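You operate a simulated robot arm through the tools that you are given. There is no shell and no other tool.

You are at the controls of a simulated robot arm. One attempt, no reset.

JOB
Run the rail gauge, set two thumbscrews and run it again.
Fine: red goes to 5, blue to 6; touch no screw while the carriage runs, and wait till it is back.

It is judged by the outcome, as a careful person would: the job done as asked, and still so three seconds after it is handed in. It fails if anything else is knocked over, pushed out of place, dropped, spilled or broken.

ROBOT AND FRAMES
A 6-joint arm with a two-finger parallel gripper, fixed in place. Base frame: the origin is at the foot of the arm, x ahead of it, y to its left, z up; the work surface is at about z = 88.2. Units: cm, degrees, N and s.
Its first joint turns from -166.0 to 166.0 degrees. Payload 3.91 kg.
The TCP is the grasp point between the finger pads, 3 cm short of the fingertips. In the tool frame z runs along the fingers and y along their closing line. Largest opening 11 cm; finger width 2, thickness 1; the body of the gripper, 4.8 by 11.2 cm, starts 5.5 cm behind the TCP.
Orientation is told as [roll, pitch, yaw] about the base's x, y, z axes, in that order, counted from this pose: with the fingers straight down and closing along the base's y, the tool's x points along the base's -x, its y along +y and its z along -z.

CONTROLS
- The arm moves only by the tool servo_tool. Its argument "moves" is a list of rows, each an object of numbers (a shift or turn left out is 0, a gripper value left out holds the last): "x", "y", "z": the shift along the tool's x, y, z in cm; "rx", "ry", "rz": the turn, a rotation vector about the tool's x, y, z in rad; "claw": the finger opening in cm, from 0 to 11. In form: [{"x": .., "y": .., "z": .., "rx": .., "ry": .., "rz": .., "claw": ..}, ...]. A call has 1 to 20 rows; each row shifts and turns the commanded pose from where the row before left it, along the tool's axes as they then stand. A row lasts 0.2 s, in which the tool goes at most 5 cm and 8.6 degrees; a call with a longer step from one row to the next is refused whole, and so is a gripper value outside its range. A pose out of reach is approached as far as the arm can. The call stops where the force on the tool passes 40 N (or 10 N more than at its start, if that is more) or the arm is blocked; 0.2 s more then pass. The fingers move at their own pace (about 10.8 cm/s each) and stop on an object; they squeeze with about 33 N. The grip force told is the motor's: it shows also when the fingers shut on nothing. Time passes only in rows, and 0.2 s behind the last, so rows that do not move let the fingers close. It gives the time, the measured TCP pose, the force on the tool (base axes), the opening and the grip force at its end, in the units of the frame above (readings bear some noise), with the torque about the TCP (base axes, N m) and any sound that the robot's microphone picked up, and new pictures: "views" is both (left out), scene, wrist or none.
- Cameras (640 x 400 px; columns grow to the right, rows downward): "scene" is fixed at [5.02, -50.18, 151.03]; the picture's right is [0.63, -0.78, 0.00], its down [-0.35, -0.29, -0.89] and it looks along [0.69, 0.56, -0.45] (base axes); focal length 347 px, centre (320, 200). "wrist" rides on the gripper at [7.2, 1.7, -10.3] in the tool frame; the picture's right is [-0.23, 0.97, 0.00], its down [-0.76, -0.18, -0.62] and it looks along [-0.61, -0.14, 0.78] (tool axes); focal length 222 px, centre (320, 200). There is no depth. A picture from a camera that has moved, and an enlarged one, comes with that camera's place and axes in the base frame and with its lens.
- close_up(camera, box): a new picture of the part [left, top, right, bottom] of that camera's present view, enlarged. No time passes.
- job_done(): hands the job in; it is judged then, once.

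Places have to be worked out from the pictures, the camera data and where the tool is seen. Open the gripper and draw the arm clear of the work before you hand the job in, unless the task says otherwise.

The tools are called after "Request:" by a JSON object that holds its "api" and its "payload". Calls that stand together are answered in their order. servo_tool: Moves the arm, as the interface text tells. Its arguments: {"type":"object","properties":{"moves":{"type":"array","items":{"type":"object","properties":{"x":{"type":"number"},"y":{"type":"number"},"z":{"type":"number"},"rx":{"type":"number"},"ry":{"type":"number"},"rz":{"type":"number"},"claw":{"type":"number"}}}},"views":{"type":"string","enum":["both","scene","wrist","none"]}},"required":["moves"]} The other tools are called the same way: close_up (camera, box) takes an enlarged picture of a part of a camera's view; job_done () hands the job in.

At the start:

```text
t: 0.0
position: [72.23, 16.25, 119.66]
tool_rot: [-0.1, -0.1, 0.0]
wrist_force: [1.4, -0.8, -0.6]
wrist_torque: [0.03, -0.03, 0.0]
width: 10.98
gripper_force: 0.0
```

scene: 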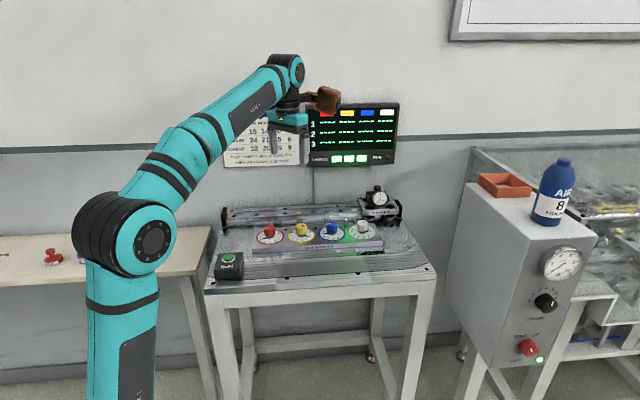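
wrist: 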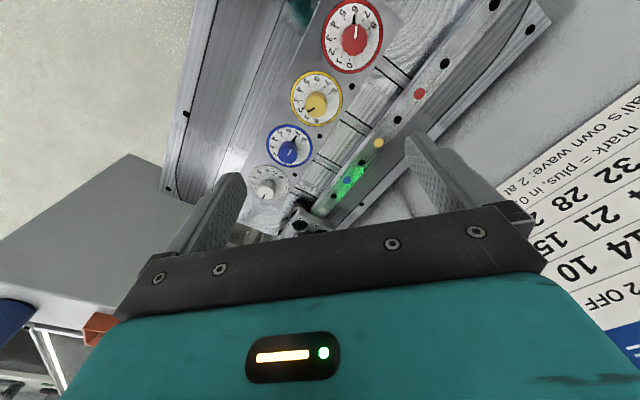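

I start by looking closely at the rig, the screen, and the calendar/notes before moving anything.

Request:
{"api": "close_up", "payload": {"camera": "scene", "box": [200, 170, 450, 300]}}

Request:
{"api": "close_up", "payload": {"camera": "scene", "box": [210, 90, 410, 180]}}

Request:
{"api": "close_up", "payload": {"camera": "wrist", "box": [160, 0, 480, 240]}}

Request:
{"api": "close_up", "payload": {"camera": "scene", "box": [440, 140, 640, 380]}}

```text
2.56 times, centred on (325, 235) of scene
camera zoom: at [5.02, -50.18, 151.03], right [0.63, -0.78, 0.0], down [-0.35, -0.29, -0.89], along [0.69, 0.56, -0.45], focal length 888 px, centre (307, 110)
```

zoom: 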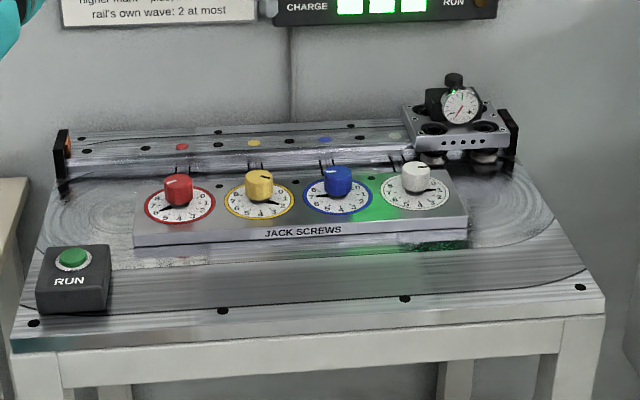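

```text
3.20 times, centred on (310, 135) of scene
camera zoom: at [5.02, -50.18, 151.03], right [0.63, -0.78, 0.0], down [-0.35, -0.29, -0.89], along [0.69, 0.56, -0.45], focal length 1110 px, centre (352, 408)
```

zoom: 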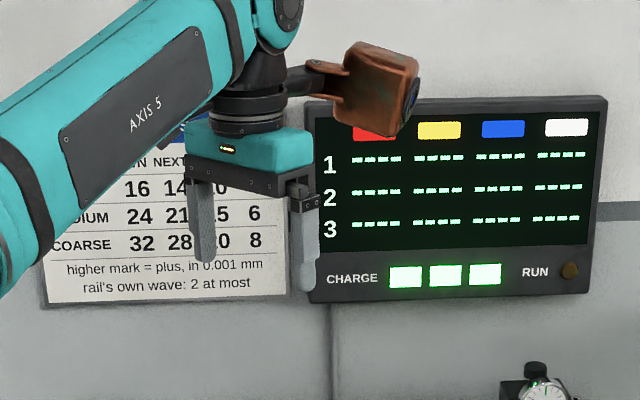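

```text
1.67 times, centred on (320, 120) of wrist
camera zoom: at [64.8, 17.92, 130.04], right [0.23, 0.97, 0.0], down [0.76, -0.18, 0.62], along [0.61, -0.14, -0.78], focal length 370 px, centre (320, 333)
```

zoom: 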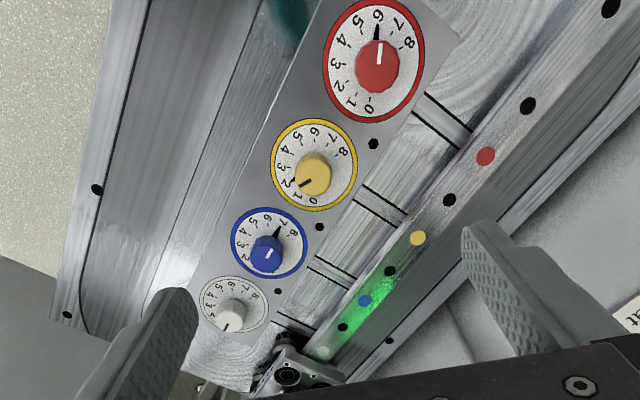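

```text
1.67 times, centred on (540, 260) of scene
camera zoom: at [5.02, -50.18, 151.03], right [0.63, -0.78, 0.0], down [-0.35, -0.29, -0.89], along [0.69, 0.56, -0.45], focal length 578 px, centre (-47, 100)
```

zoom: 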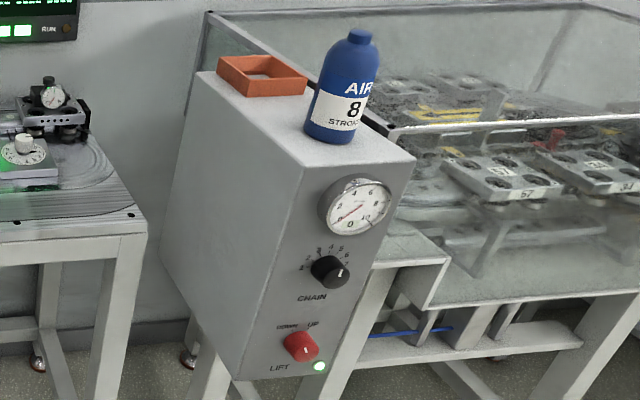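

The gauge has four dial screws, a RUN box on the near-left, and the carriage parked at the right end of the rail. I look at each dial and the left table more closely, without moving.

Request:
{"api": "close_up", "payload": {"camera": "wrist", "box": [310, 0, 400, 80]}}

Request:
{"api": "close_up", "payload": {"camera": "wrist", "box": [230, 60, 350, 220]}}

Request:
{"api": "close_up", "payload": {"camera": "scene", "box": [0, 220, 110, 290]}}

Request:
{"api": "close_up", "payload": {"camera": "scene", "box": [240, 210, 390, 260]}}

Request:
{"api": "close_up", "payload": {"camera": "wrist", "box": [480, 60, 640, 400]}}

```text
5.00 times, centred on (355, 40) of wrist
camera zoom: at [64.8, 17.92, 130.04], right [0.23, 0.97, 0.0], down [0.76, -0.18, 0.62], along [0.61, -0.14, -0.78], focal length 1111 px, centre (145, 1000)
```

zoom: 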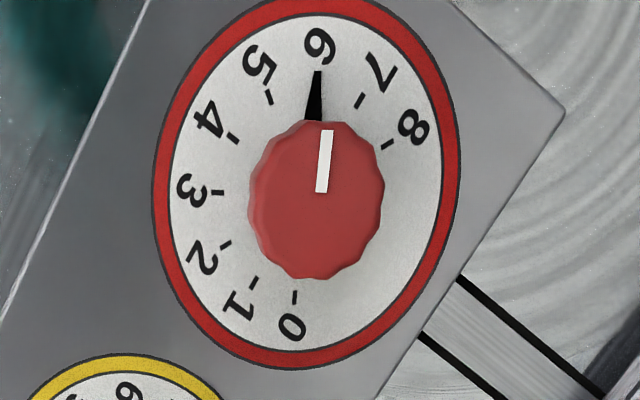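

```text
2.50 times, centred on (290, 140) of wrist
camera zoom: at [64.8, 17.92, 130.04], right [0.23, 0.97, 0.0], down [0.76, -0.18, 0.62], along [0.61, -0.14, -0.78], focal length 555 px, centre (395, 350)
```

zoom: 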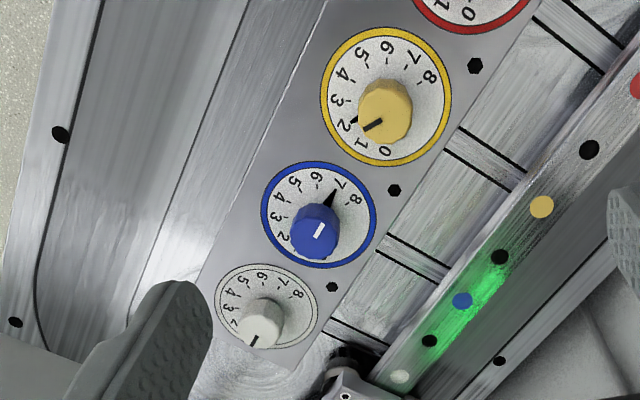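

```text
5.71 times, centred on (55, 255) of scene
camera zoom: at [5.02, -50.18, 151.03], right [0.63, -0.78, 0.0], down [-0.35, -0.29, -0.89], along [0.69, 0.56, -0.45], focal length 1982 px, centre (1834, -114)
```

zoom: 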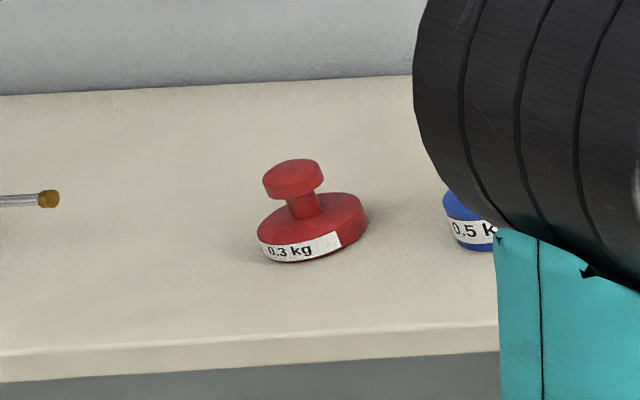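

```text
4.27 times, centred on (315, 235) of scene
camera zoom: at [5.02, -50.18, 151.03], right [0.63, -0.78, 0.0], down [-0.35, -0.29, -0.89], along [0.69, 0.56, -0.45], focal length 1480 px, centre (341, 51)
```

zoom: 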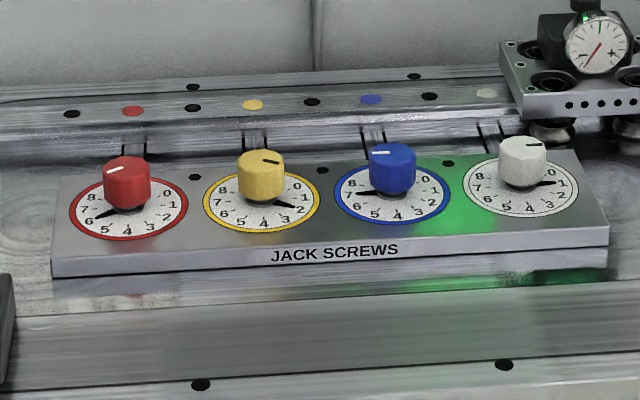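

```text
1.18 times, centred on (560, 230) of wrist
camera zoom: at [64.8, 17.92, 130.04], right [0.23, 0.97, 0.0], down [0.76, -0.18, 0.62], along [0.61, -0.14, -0.78], focal length 261 px, centre (38, 165)
```

zoom: 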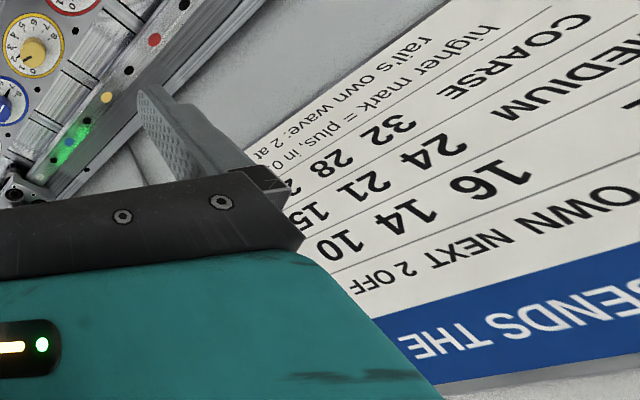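

The chart shows how each mark bends the rail, and the red screw reads 6 and blue 7. I move back toward the base at the present height so the wrist camera can see the RUN box.

Request:
{"api": "servo_tool", "payload": {"moves": [{"x": 3}, {"x": 3}, {"x": 3}, {"x": 3}, {"x": 3}, {"x": 3}, {"x": 3}, {"x": 3}, {}], "views": "both"}}

```text
t: 2.0
position: [48.15, 16.05, 119.29]
tool_rot: [-0.1, -0.1, 0.1]
wrist_force: [-0.6, -0.1, -0.4]
wrist_torque: [-0.02, -0.02, -0.01]
width: 11.02
gripper_force: 0.0
camera wrist: at [40.75, 17.81, 129.71], right [0.23, 0.97, 0.0], down [0.76, -0.18, 0.63], along [0.61, -0.14, -0.78], focal length 222 px, centre (320, 200)
```

scene: 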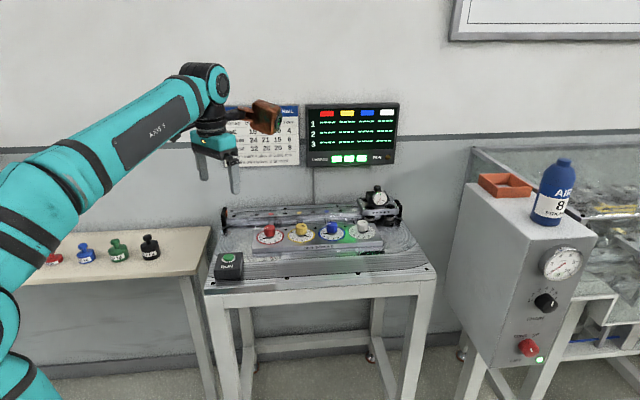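
wrist: 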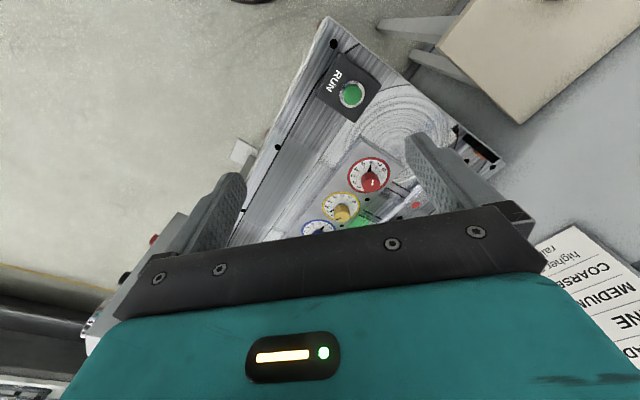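

The chart and screen are unobstructed now; I read them closely and take a closer look at the RUN button, which I place near (50.7, 20.6, 92).

Request:
{"api": "close_up", "payload": {"camera": "scene", "box": [200, 95, 410, 175]}}

Request:
{"api": "close_up", "payload": {"camera": "wrist", "box": [300, 30, 420, 140]}}

Request:
{"api": "close_up", "payload": {"camera": "wrist", "box": [290, 130, 430, 240]}}

```text
3.05 times, centred on (305, 135) of scene
camera zoom: at [5.02, -50.18, 151.03], right [0.63, -0.78, 0.0], down [-0.35, -0.29, -0.89], along [0.69, 0.56, -0.45], focal length 1057 px, centre (366, 398)
```

zoom: 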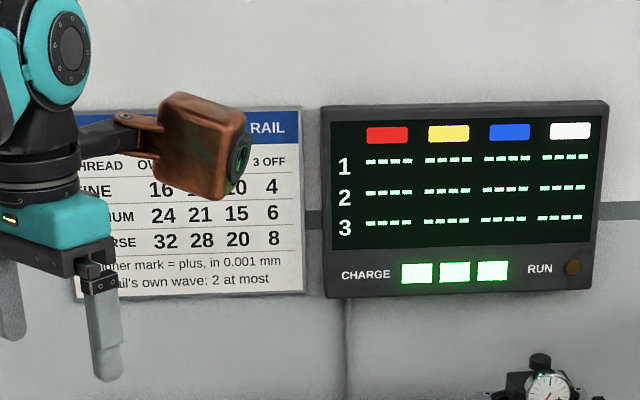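

```text
3.64 times, centred on (360, 85) of wrist
camera zoom: at [40.75, 17.81, 129.71], right [0.23, 0.97, 0.0], down [0.76, -0.18, 0.63], along [0.61, -0.14, -0.78], focal length 808 px, centre (174, 618)
```

zoom: 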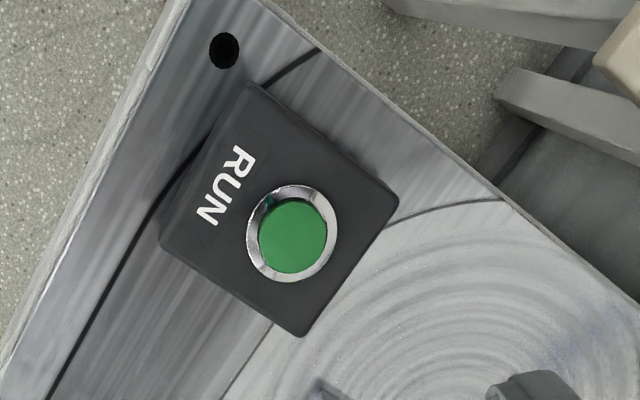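

```text
3.64 times, centred on (360, 185) of wrist
camera zoom: at [40.75, 17.81, 129.71], right [0.23, 0.97, 0.0], down [0.76, -0.18, 0.63], along [0.61, -0.14, -0.78], focal length 808 px, centre (174, 254)
```

zoom: 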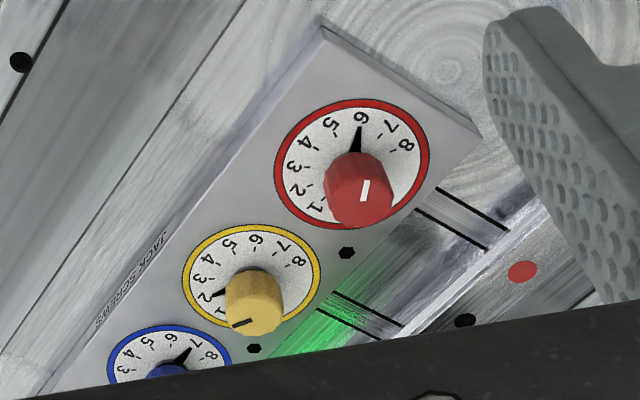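

The RUN button sits near (50.75, 20.8). I close the fingers, go above it and descend to about 4 cm over it to check the alignment.

Request:
{"api": "servo_tool", "payload": {"moves": [{"x": -1.3, "y": 2.4, "claw": 0}, {"x": -1.3, "y": 2.35}, {"z": 3}, {"z": 3}, {"z": 3}, {"z": 3}, {"z": 3}, {"z": 3}, {"z": 2}, {}], "views": "both"}}

```text
t: 4.2
position: [50.98, 20.88, 99.38]
tool_rot: [0.0, -0.1, 0.1]
wrist_force: [-0.2, -0.6, 0.1]
wrist_torque: [-0.03, 0.02, -0.01]
width: 0.0
gripper_force: 32.8
camera wrist: at [43.51, 22.59, 109.76], right [0.23, 0.97, 0.0], down [0.76, -0.18, 0.63], along [0.61, -0.14, -0.78], focal length 222 px, centre (320, 200)
```

scene: 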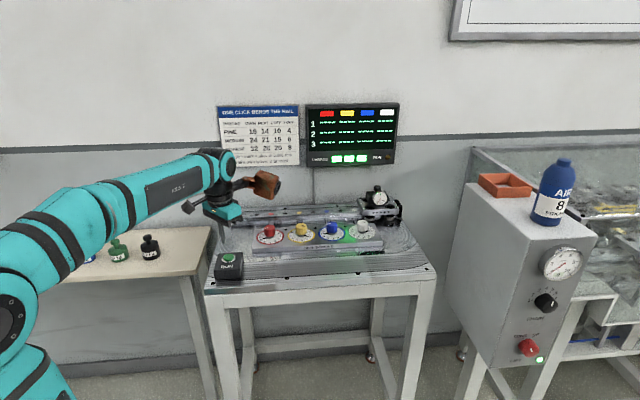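
wrist: 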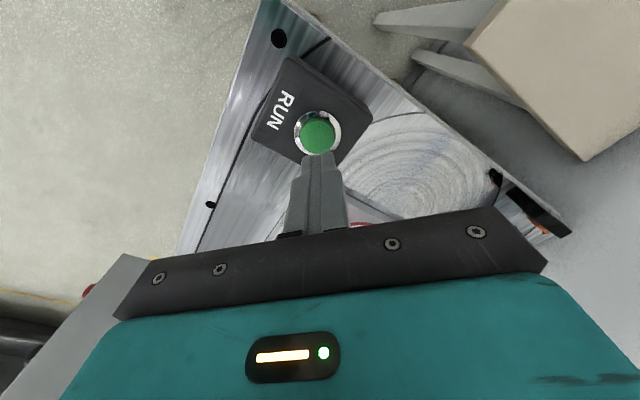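

The chart is now fully visible ("one click bends the rail"), and the button lies at about (50.6, 20.8), just under the fingertips. I read the chart once more.

Request:
{"api": "close_up", "payload": {"camera": "scene", "box": [212, 100, 312, 170]}}

Request:
{"api": "close_up", "payload": {"camera": "wrist", "box": [250, 60, 390, 170]}}

Request:
{"api": "close_up", "payload": {"camera": "scene", "box": [190, 200, 290, 290]}}

```text
5.71 times, centred on (262, 135) of scene
camera zoom: at [5.02, -50.18, 151.03], right [0.63, -0.78, 0.0], down [-0.35, -0.29, -0.89], along [0.69, 0.56, -0.45], focal length 1982 px, centre (651, 571)
```

zoom: 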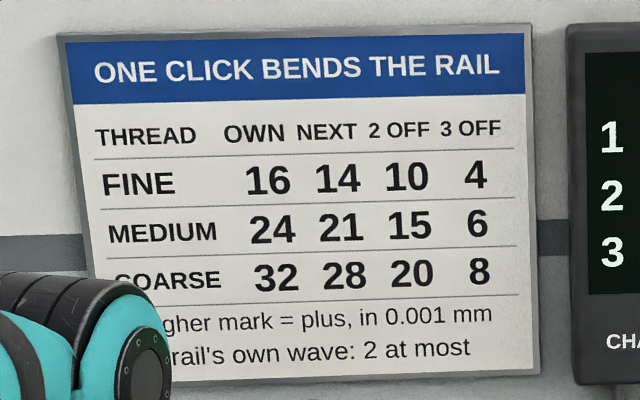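

```text
3.64 times, centred on (320, 115) of wrist
camera zoom: at [43.51, 22.59, 109.76], right [0.23, 0.97, 0.0], down [0.76, -0.18, 0.63], along [0.61, -0.14, -0.78], focal length 808 px, centre (320, 509)
```

zoom: 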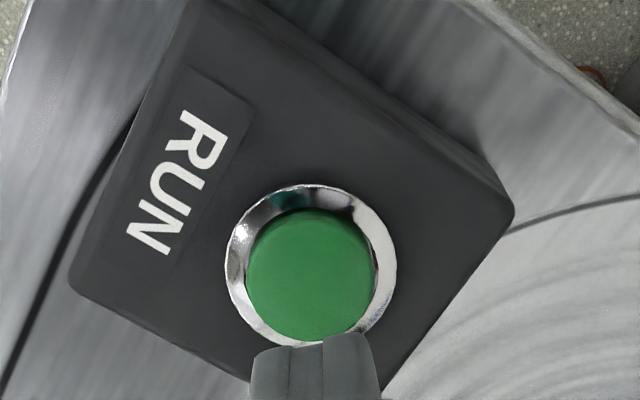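

```text
4.44 times, centred on (240, 245) of scene
camera zoom: at [5.02, -50.18, 151.03], right [0.63, -0.78, 0.0], down [-0.35, -0.29, -0.89], along [0.69, 0.56, -0.45], focal length 1541 px, centre (676, 0)
```

zoom: 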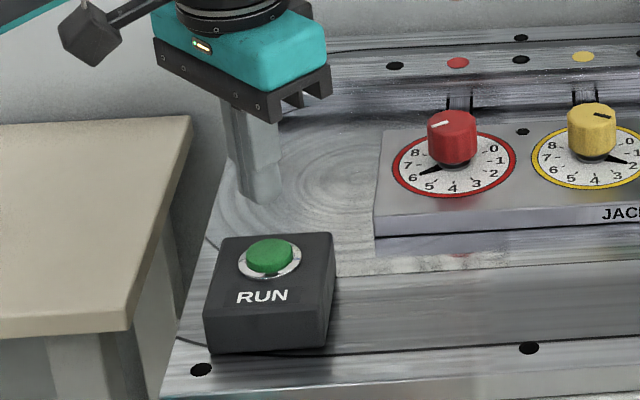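

Alignment is good. I shift 0.2 cm toward the button centre and descend gently in small steps, watching the force.

Request:
{"api": "servo_tool", "payload": {"moves": [{"x": 0.25, "z": 1.2}, {"z": 1.2}, {"z": 0.6}, {"z": 0.4}, {"z": 0.3}, {}], "views": "both"}}

```text
t: 5.6
position: [50.68, 20.89, 95.75]
tool_rot: [-0.1, -0.1, 0.0]
wrist_force: [-0.3, 0.3, -0.5]
wrist_torque: [-0.03, -0.01, 0.01]
width: 0.0
gripper_force: 32.8
camera wrist: at [43.2, 22.58, 106.2], right [0.23, 0.97, 0.0], down [0.76, -0.18, 0.63], along [0.61, -0.14, -0.78], focal length 222 px, centre (320, 200)
```

scene: 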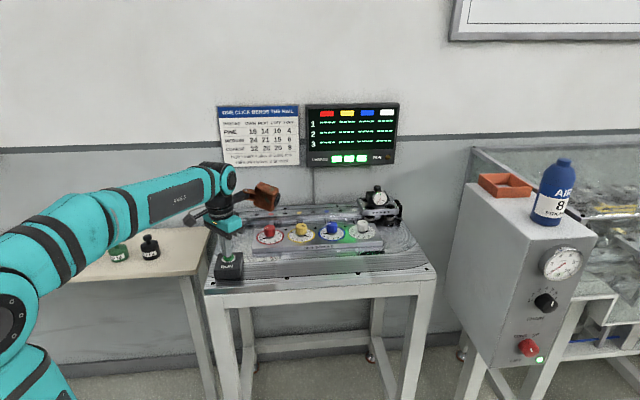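
wrist: 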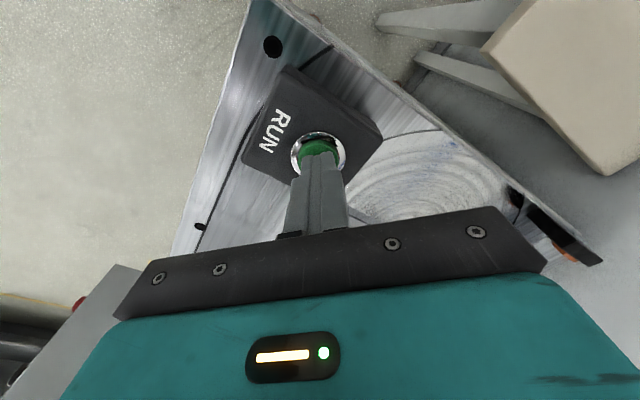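

The tips are about at the button's top with no force yet. I continue down in 0.2 cm steps.

Request:
{"api": "servo_tool", "payload": {"moves": [{"z": 0.2}, {"z": 0.2}, {"z": 0.2}, {"z": 0.2}], "views": "none"}}

Request:
{"api": "close_up", "payload": {"camera": "scene", "box": [190, 90, 430, 300]}}

Request:
{"api": "close_up", "payload": {"camera": "wrist", "box": [250, 60, 390, 170]}}

```text
t: 6.6
position: [50.58, 20.77, 95.07]
tool_rot: [0.0, -0.2, 0.0]
wrist_force: [0.7, -2.1, 2.5]
wrist_torque: [-0.02, -0.02, 0.01]
width: 0.0
gripper_force: 32.7
heard: click
```

```text
1.90 times, centred on (310, 195) of scene
camera zoom: at [5.02, -50.18, 151.03], right [0.63, -0.78, 0.0], down [-0.35, -0.29, -0.89], along [0.69, 0.56, -0.45], focal length 661 px, centre (339, 210)
```

zoom: 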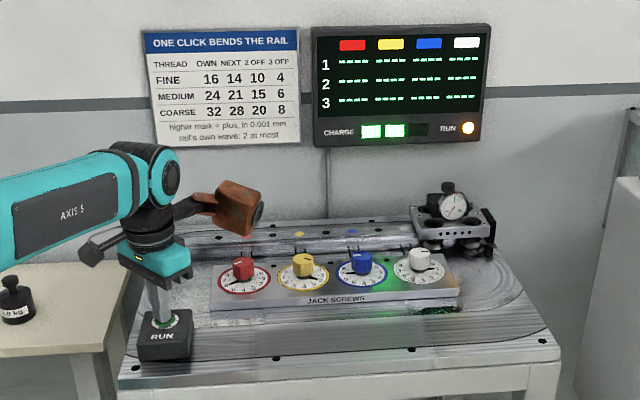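

```text
3.64 times, centred on (320, 115) of wrist
camera zoom: at [43.11, 22.57, 105.48], right [0.23, 0.97, 0.0], down [0.76, -0.18, 0.63], along [0.61, -0.14, -0.78], focal length 808 px, centre (320, 509)
```

zoom: 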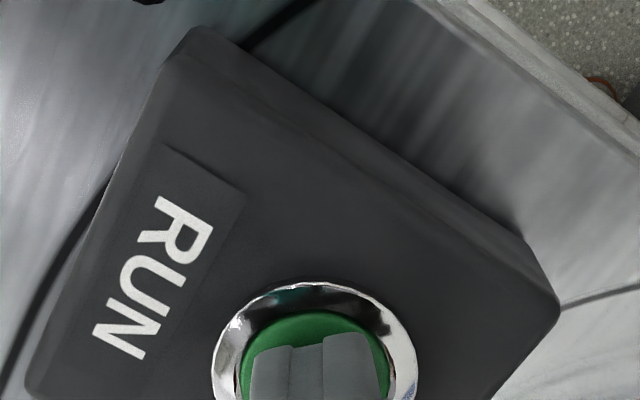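

The click was heard, the RUN lamp is lit, and one charge is spent. I lift straight up off the button and stay clear while the carriage runs.

Request:
{"api": "servo_tool", "payload": {"moves": [{"z": -1}, {"z": -2}, {"z": -3}, {"z": -3}, {"z": -3}, {}], "views": "scene"}}

```text
t: 8.0
position: [50.57, 20.85, 107.23]
tool_rot: [-0.1, -0.2, 0.1]
wrist_force: [-0.4, 0.1, -0.1]
wrist_torque: [-0.02, 0.02, -0.01]
width: 0.0
gripper_force: 32.9
```

scene: 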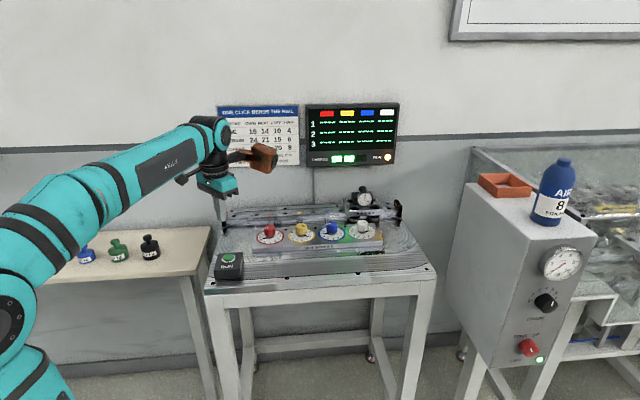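

The carriage is moving left along the rail. I hold still and wait.

Request:
{"api": "servo_tool", "payload": {"moves": [{}, {}, {}, {}, {}, {}, {}, {}, {}, {}, {}, {}, {}, {}, {}, {}, {}, {}, {}, {}], "views": "scene"}}

```text
t: 12.2
position: [50.6, 20.85, 107.31]
tool_rot: [-0.1, -0.1, 0.0]
wrist_force: [-0.2, 0.8, -0.1]
wrist_torque: [-0.01, 0.0, 0.03]
width: 0.0
gripper_force: 33.3
```

scene: 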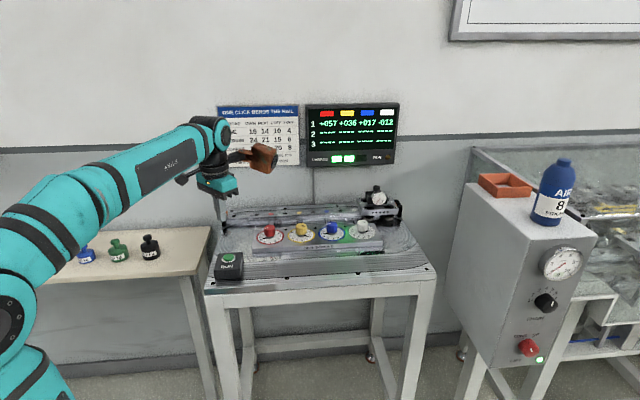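

The carriage is back at the right end and the RUN lamp is out; row 1 reads +057 +036 +017 −012. Now I open the claw to 7 cm and move above the red knob (about 67.7, 22.2) at a safe height.

Request:
{"api": "servo_tool", "payload": {"moves": [{"x": -2.85, "y": 0.25, "claw": 7}, {"x": -2.85, "y": 0.25}, {"x": -2.85, "y": 0.25}, {"x": -2.85, "y": 0.2}, {"x": -2.85, "y": 0.2}, {"x": -2.85, "y": 0.2}, {}], "views": "both"}}

Request:
{"api": "close_up", "payload": {"camera": "wrist", "box": [240, 20, 400, 200]}}

Request:
{"api": "close_up", "payload": {"camera": "scene", "box": [300, 95, 410, 175]}}

Request:
{"api": "close_up", "payload": {"camera": "scene", "box": [210, 170, 410, 290]}}

```text
t: 13.8
position: [67.65, 22.25, 107.12]
tool_rot: [-0.1, -0.1, 0.0]
wrist_force: [0.3, -0.2, -0.2]
wrist_torque: [0.0, 0.0, 0.02]
width: 7.02
gripper_force: 0.0
camera wrist: at [60.22, 24.02, 117.61], right [0.23, 0.97, 0.0], down [0.76, -0.18, 0.62], along [0.61, -0.14, -0.78], focal length 222 px, centre (320, 200)
```

scene: 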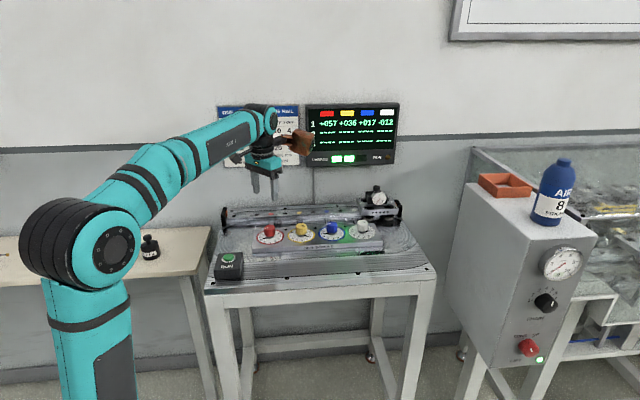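
wrist: 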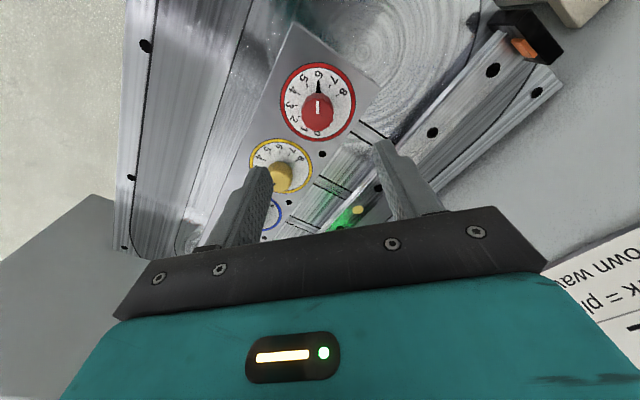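

```text
2.22 times, centred on (320, 110) of wrist
camera zoom: at [60.22, 24.02, 117.61], right [0.23, 0.97, 0.0], down [0.76, -0.18, 0.62], along [0.61, -0.14, -0.78], focal length 494 px, centre (320, 400)
```

zoom: 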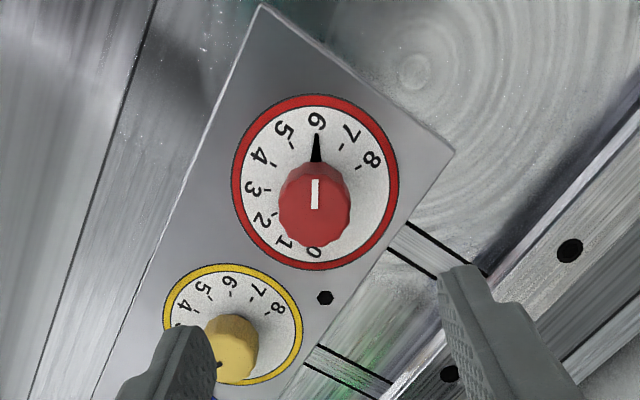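

```text
5.00 times, centred on (355, 135) of scene
camera zoom: at [5.02, -50.18, 151.03], right [0.63, -0.78, 0.0], down [-0.35, -0.29, -0.89], along [0.69, 0.56, -0.45], focal length 1734 px, centre (145, 525)
```

zoom: 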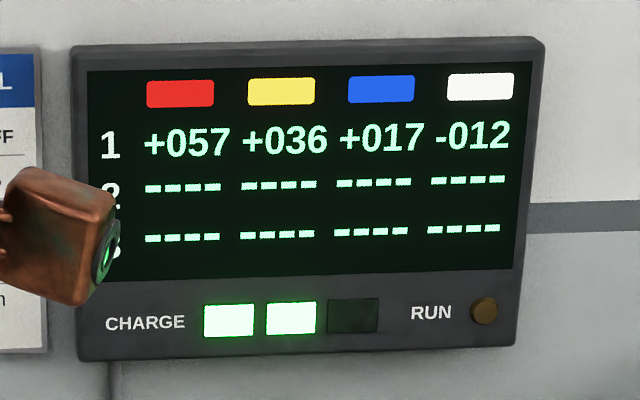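

```text
3.20 times, centred on (310, 230) of scene
camera zoom: at [5.02, -50.18, 151.03], right [0.63, -0.78, 0.0], down [-0.35, -0.29, -0.89], along [0.69, 0.56, -0.45], focal length 1110 px, centre (352, 104)
```

zoom: 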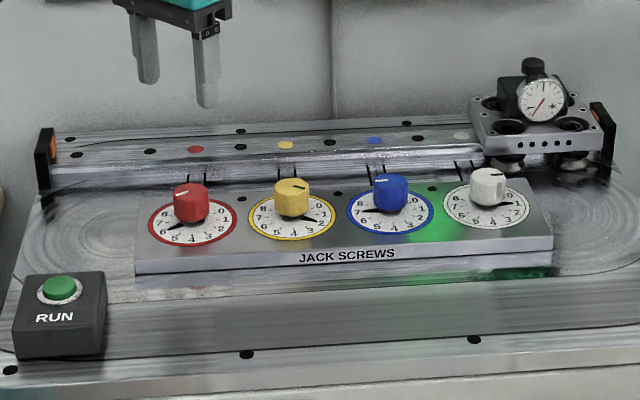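

Red's pointer is squarely on 6. The knob axis seems about (67.6, 22.0), so I shift −0.2 in y, descend to z≈100 and recheck the centring between the fingers.

Request:
{"api": "servo_tool", "payload": {"moves": [{"y": -0.22, "z": 2}, {"z": 2}, {"z": 2}, {"z": 1.1}, {}], "views": "wrist"}}

Request:
{"api": "close_up", "payload": {"camera": "wrist", "box": [220, 40, 420, 240]}}

Request:
{"api": "close_up", "payload": {"camera": "scene", "box": [230, 170, 330, 260]}}

```text
t: 15.0
position: [67.83, 21.89, 100.18]
tool_rot: [0.0, -0.1, 0.1]
wrist_force: [0.2, 0.5, -0.8]
wrist_torque: [0.0, -0.01, -0.04]
width: 6.99
gripper_force: 0.1
camera wrist: at [60.26, 23.61, 110.6], right [0.23, 0.97, 0.0], down [0.76, -0.18, 0.62], along [0.61, -0.14, -0.78], focal length 222 px, centre (320, 200)
```

wrist: 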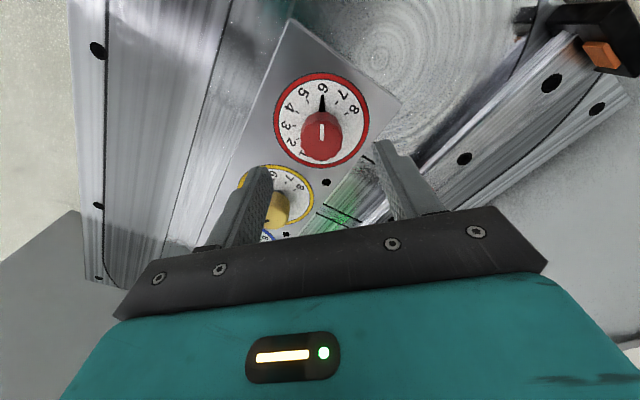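

```text
2.00 times, centred on (320, 140) of wrist
camera zoom: at [60.26, 23.61, 110.6], right [0.23, 0.97, 0.0], down [0.76, -0.18, 0.62], along [0.61, -0.14, -0.78], focal length 444 px, centre (320, 320)
```

zoom: 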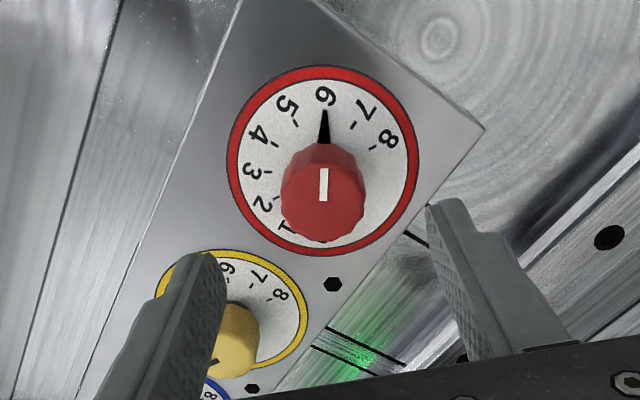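

```text
4.44 times, centred on (280, 215) of scene
camera zoom: at [5.02, -50.18, 151.03], right [0.63, -0.78, 0.0], down [-0.35, -0.29, -0.89], along [0.69, 0.56, -0.45], focal length 1541 px, centre (498, 133)
```

zoom: 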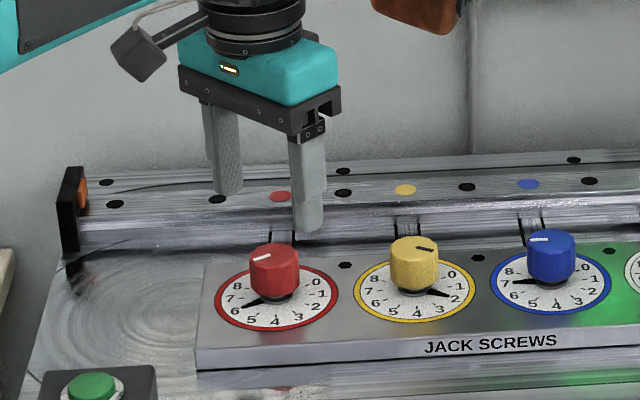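

The marks are 30° apart and the red knob is nearly centred (offset about +0.15 in y). I correct, then lower the open fingers around the knob, keeping the tips about 1 cm above the dial face.

Request:
{"api": "servo_tool", "payload": {"moves": [{"x": 0.12, "y": 0.15, "z": 1.0}, {"z": 1.5}, {"z": 1.5}, {"z": 1.0}, {"z": 0.7}, {}], "views": "both"}}

Request:
{"api": "close_up", "payload": {"camera": "wrist", "box": [220, 40, 420, 240]}}

Request:
{"api": "close_up", "payload": {"camera": "scene", "box": [230, 190, 310, 260]}}

```text
t: 16.4
position: [67.56, 22.06, 94.33]
tool_rot: [-0.1, -0.2, 0.0]
wrist_force: [0.3, 0.8, -0.1]
wrist_torque: [-0.02, -0.03, 0.01]
width: 7.02
gripper_force: 0.1
camera wrist: at [60.15, 23.91, 104.68], right [0.23, 0.97, 0.0], down [0.76, -0.18, 0.63], along [0.61, -0.14, -0.78], focal length 222 px, centre (320, 200)
```

scene: 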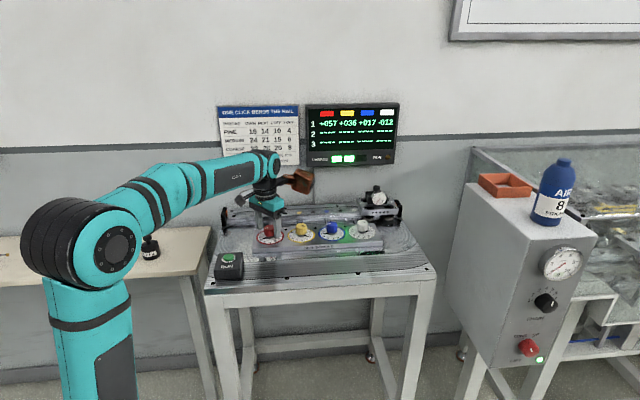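
wrist: 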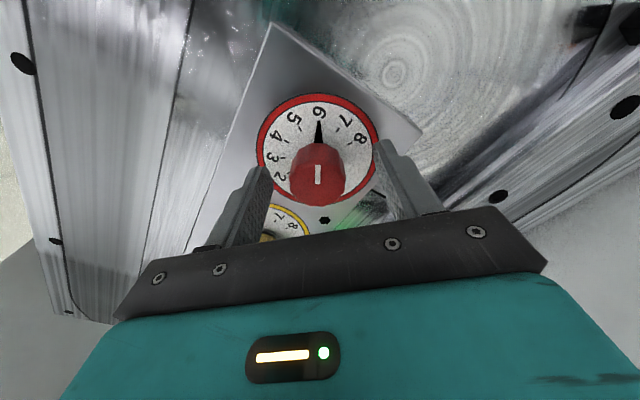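

```text
2.00 times, centred on (320, 140) of wrist
camera zoom: at [60.15, 23.91, 104.68], right [0.23, 0.97, 0.0], down [0.76, -0.18, 0.63], along [0.61, -0.14, -0.78], focal length 444 px, centre (320, 320)
```

zoom: 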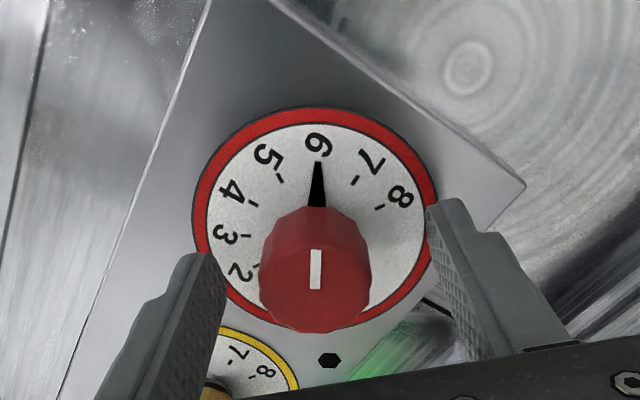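

```text
5.71 times, centred on (270, 225) of scene
camera zoom: at [5.02, -50.18, 151.03], right [0.63, -0.78, 0.0], down [-0.35, -0.29, -0.89], along [0.69, 0.56, -0.45], focal length 1982 px, centre (606, 57)
```

zoom: 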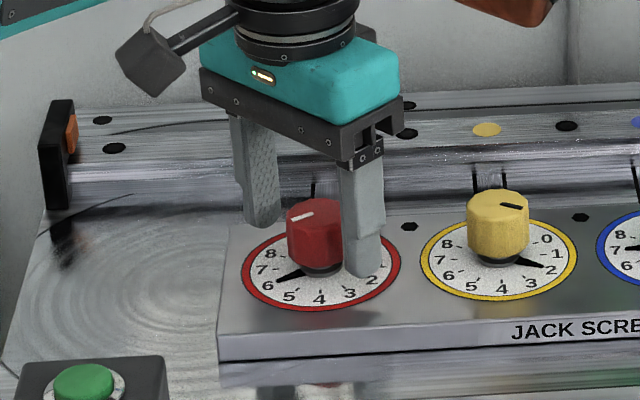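

The knob is still about 0.2 cm toward the base from the finger axis and 0.08 cm right; I correct that and close gently on the knob, watching the force.

Request:
{"api": "servo_tool", "payload": {"moves": [{"x": 0.2, "y": -0.08}, {"claw": 4.5}, {}, {"claw": 3.0}, {}, {}], "views": "both"}}

Request:
{"api": "close_up", "payload": {"camera": "wrist", "box": [220, 40, 420, 240]}}

```text
t: 17.8
position: [67.4, 21.99, 94.34]
tool_rot: [-0.1, -0.1, 0.0]
wrist_force: [-4.2, -17.9, -3.5]
wrist_torque: [0.11, 0.11, -0.08]
width: 3.5
gripper_force: 45.0
camera wrist: at [59.96, 23.69, 104.72], right [0.23, 0.97, 0.0], down [0.76, -0.18, 0.62], along [0.61, -0.14, -0.78], focal length 222 px, centre (320, 200)
```

scene: 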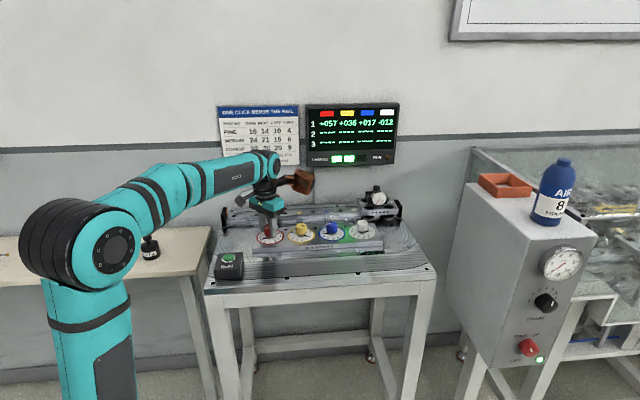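
wrist: 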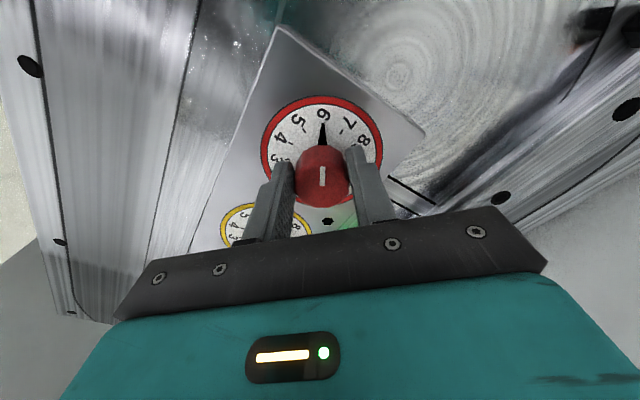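

```text
2.00 times, centred on (320, 140) of wrist
camera zoom: at [59.96, 23.69, 104.72], right [0.23, 0.97, 0.0], down [0.76, -0.18, 0.62], along [0.61, -0.14, -0.78], focal length 444 px, centre (320, 320)
```

zoom: 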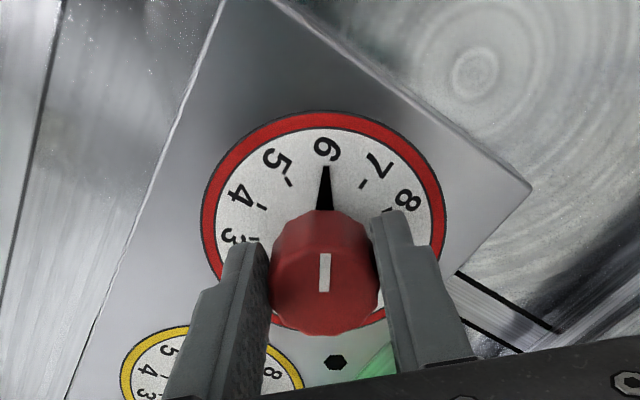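

The fingers hold the knob at 3.5 cm, with about 18 N of side load toward −y. I shift the tool slightly −y to relieve it before turning.

Request:
{"api": "servo_tool", "payload": {"moves": [{"y": -0.1}, {"y": -0.06}, {}], "views": "none"}}

```text
t: 18.6
position: [67.44, 22.0, 94.33]
tool_rot: [-0.2, -0.3, -0.1]
wrist_force: [2.1, -10.1, 4.5]
wrist_torque: [0.37, 0.19, -0.05]
width: 3.48
gripper_force: 44.9
```

Request:
{"api": "servo_tool", "payload": {"moves": [{"y": -0.1}, {"y": -0.08}, {}], "views": "none"}}

```text
t: 19.4
position: [67.42, 22.01, 94.3]
tool_rot: [0.1, -0.1, 0.1]
wrist_force: [-5.4, 31.7, 7.0]
wrist_torque: [1.59, -0.65, 0.2]
width: 3.5
gripper_force: 45.2
```

The side load swung to +32 N, so I overcorrected; I back off +0.1 in y and read again.

Request:
{"api": "servo_tool", "payload": {"moves": [{"y": 0.06}, {"y": 0.04}, {}, {}], "views": "none"}}

```text
t: 20.4
position: [67.25, 21.83, 94.38]
tool_rot: [-0.2, -0.1, -0.1]
wrist_force: [-11.0, 28.8, 0.5]
wrist_torque: [1.24, 0.47, 0.17]
width: 3.51
gripper_force: 45.5
```

Still +29 N; I move another +0.12 in y and let it settle.

Request:
{"api": "servo_tool", "payload": {"moves": [{"y": 0.06}, {"y": 0.06}, {}, {}], "views": "none"}}

```text
t: 21.4
position: [67.5, 21.87, 94.27]
tool_rot: [-0.2, 0.0, 0.1]
wrist_force: [-11.0, 12.9, -8.6]
wrist_torque: [0.3, -0.02, 0.06]
width: 3.51
gripper_force: 44.6
```

Down to +13 N in y and −11 N in x; a last small correction in both.

Request:
{"api": "servo_tool", "payload": {"moves": [{"y": 0.05, "x": 0.05}, {"x": 0.03}, {}, {}], "views": "none"}}

```text
t: 22.4
position: [67.44, 21.84, 94.4]
tool_rot: [-0.1, -0.2, -0.2]
wrist_force: [13.9, -4.0, -5.5]
wrist_torque: [0.01, -0.53, 0.01]
width: 3.46
gripper_force: 44.8
```

Side loads are small now. I turn the knob counterclockwise (seen from above) by 30° in six small steps, from 6 toward 5, listening for the click.

Request:
{"api": "servo_tool", "payload": {"moves": [{"rz": -0.0873}, {"rz": -0.0873}, {"rz": -0.0873}, {"rz": -0.0873}, {"rz": -0.0873}, {"rz": -0.0873}, {}], "views": "both"}}

Request:
{"api": "close_up", "payload": {"camera": "wrist", "box": [220, 40, 420, 240]}}

Request:
{"api": "close_up", "payload": {"camera": "scene", "box": [230, 190, 310, 260]}}

```text
t: 23.4
position: [67.42, 21.7, 94.25]
tool_rot: [-0.2, -0.1, 18.0]
wrist_force: [17.7, -34.2, -3.4]
wrist_torque: [-0.11, -0.43, -0.2]
width: 3.43
gripper_force: 45.1
stopped in row 4: the force on the tool passed its limit at 42 N (the readings are from after the stop); the commanded pose is now the measured one
camera wrist: at [59.83, 21.26, 104.71], right [-0.08, 1.0, 0.0], down [0.78, 0.07, 0.63], along [0.62, 0.05, -0.78], focal length 222 px, centre (320, 200)
```

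scene: 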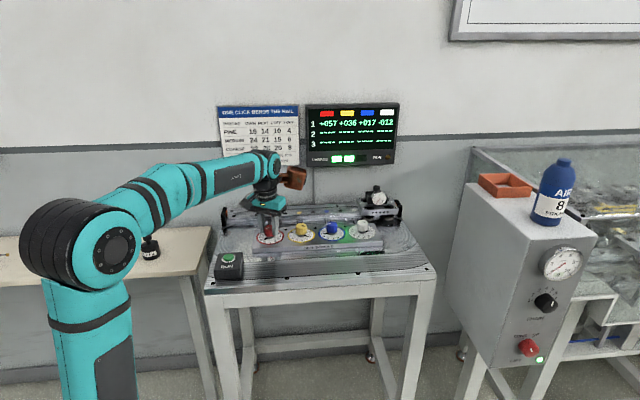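
wrist: 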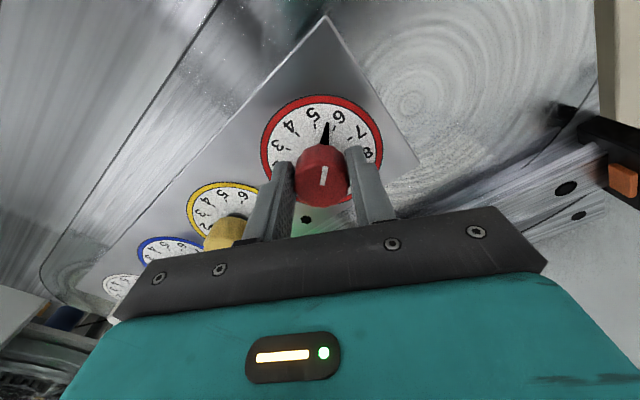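

```text
2.00 times, centred on (320, 140) of wrist
camera zoom: at [59.83, 21.26, 104.71], right [-0.08, 1.0, 0.0], down [0.78, 0.07, 0.63], along [0.62, 0.05, -0.78], focal length 444 px, centre (320, 320)
```

zoom: 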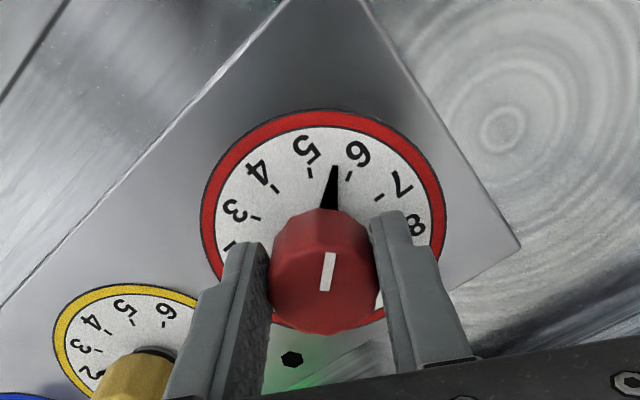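

```text
5.71 times, centred on (270, 225) of scene
camera zoom: at [5.02, -50.18, 151.03], right [0.63, -0.78, 0.0], down [-0.35, -0.29, -0.89], along [0.69, 0.56, -0.45], focal length 1982 px, centre (606, 57)
```

zoom: 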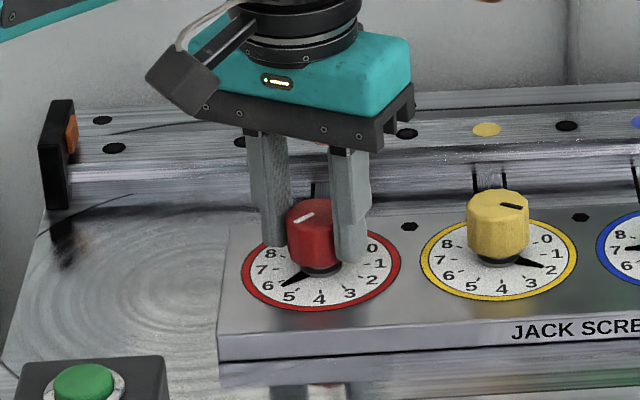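

The turn stopped at 18° on lateral load; the pointer is part-way between 6 and 5. I idle briefly to see the load now that the commanded pose has been reset.

Request:
{"api": "servo_tool", "payload": {"moves": [{}, {}], "views": "none"}}

```text
t: 23.8
position: [67.43, 21.92, 94.28]
tool_rot: [-0.4, -0.1, 18.0]
wrist_force: [15.0, -32.2, -0.9]
wrist_torque: [-0.19, 0.3, -0.15]
width: 3.48
gripper_force: 45.3
stopped in row 2: the force on the tool passed its limit at 50 N (the readings are from after the stop); the commanded pose is now the measured one
```

The side load of about −32 N in y remains from the slight offset; I shift the tool toward −y a bit to relieve it.

Request:
{"api": "servo_tool", "payload": {"moves": [{"x": -0.02, "y": -0.08}, {"y": -0.06}, {}], "views": "none"}}

```text
t: 24.6
position: [67.36, 21.81, 94.35]
tool_rot: [-0.4, -0.1, 18.0]
wrist_force: [2.1, -33.7, -10.8]
wrist_torque: [0.48, -0.78, -0.16]
width: 3.46
gripper_force: 44.4
```

Request:
{"api": "servo_tool", "payload": {"moves": [{"y": -0.08}, {"y": -0.08}, {}], "views": "none"}}

```text
t: 25.4
position: [67.4, 21.77, 94.34]
tool_rot: [-0.3, 0.0, 18.1]
wrist_force: [-1.2, -17.9, -14.9]
wrist_torque: [0.56, 0.91, -0.09]
width: 3.47
gripper_force: 45.2
```

Load is falling (−18 N in y, −15 N in z). I continue with a small −y and slight downward correction.

Request:
{"api": "servo_tool", "payload": {"moves": [{"y": -0.07, "z": 0.05}, {"y": -0.05, "z": 0.04}, {}], "views": "none"}}

```text
t: 26.2
position: [67.5, 21.8, 94.33]
tool_rot: [-0.3, -0.2, 18.0]
wrist_force: [-1.3, 0.8, -3.7]
wrist_torque: [0.92, 1.22, 0.01]
width: 3.48
gripper_force: 45.4
```

Forces are balanced now. I continue the turn in smaller steps.

Request:
{"api": "servo_tool", "payload": {"moves": [{"rz": -0.05}, {"rz": -0.05}, {"rz": -0.05}, {"rz": -0.05}, {}], "views": "wrist"}}

Request:
{"api": "close_up", "payload": {"camera": "wrist", "box": [220, 40, 420, 240]}}

```text
t: 27.4
position: [67.53, 21.6, 94.33]
tool_rot: [-0.4, -0.1, 29.6]
wrist_force: [-8.5, 5.7, 5.1]
wrist_torque: [1.32, 0.11, 0.05]
width: 3.45
gripper_force: 44.5
camera wrist: at [60.14, 19.7, 104.71], right [-0.28, 0.96, -0.01], down [0.75, 0.22, 0.63], along [0.6, 0.17, -0.78], focal length 222 px, centre (320, 200)
```

wrist: 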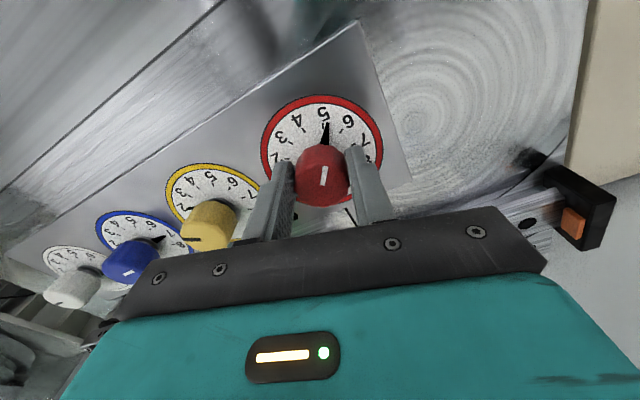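

```text
2.00 times, centred on (320, 140) of wrist
camera zoom: at [60.14, 19.7, 104.71], right [-0.28, 0.96, -0.01], down [0.75, 0.22, 0.63], along [0.6, 0.17, -0.78], focal length 444 px, centre (320, 320)
```

zoom: 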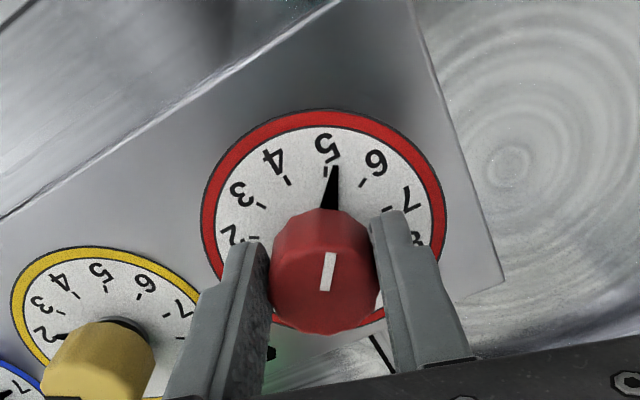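

The pointer is a few degrees short of 5, no click reported yet. I turn about 5° more.

Request:
{"api": "servo_tool", "payload": {"moves": [{"rz": -0.045}, {"rz": -0.045}, {}], "views": "wrist"}}

Request:
{"api": "close_up", "payload": {"camera": "wrist", "box": [220, 40, 420, 240]}}

```text
t: 28.2
position: [67.48, 21.7, 94.36]
tool_rot: [-0.4, -0.2, 34.7]
wrist_force: [-2.9, 6.7, 18.7]
wrist_torque: [0.69, 1.14, 0.06]
width: 3.45
gripper_force: 45.0
camera wrist: at [60.37, 19.03, 104.71], right [-0.37, 0.93, -0.01], down [0.72, 0.29, 0.63], along [0.58, 0.23, -0.78], focal length 222 px, centre (320, 200)
```

wrist: 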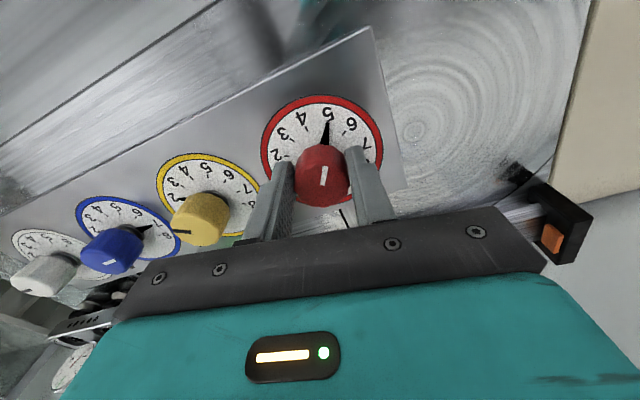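

```text
2.00 times, centred on (320, 140) of wrist
camera zoom: at [60.37, 19.03, 104.71], right [-0.37, 0.93, -0.01], down [0.72, 0.29, 0.63], along [0.58, 0.23, -0.78], focal length 444 px, centre (320, 320)
```

zoom: 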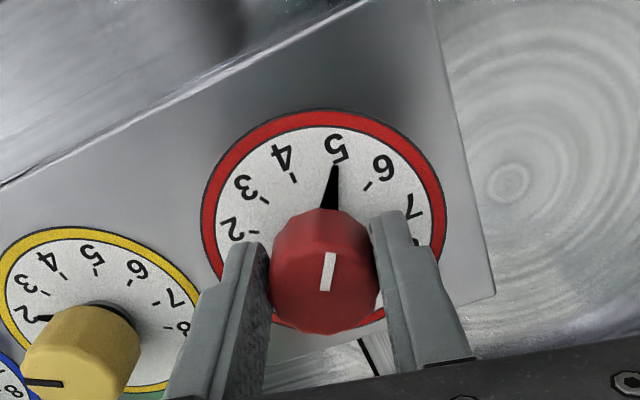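

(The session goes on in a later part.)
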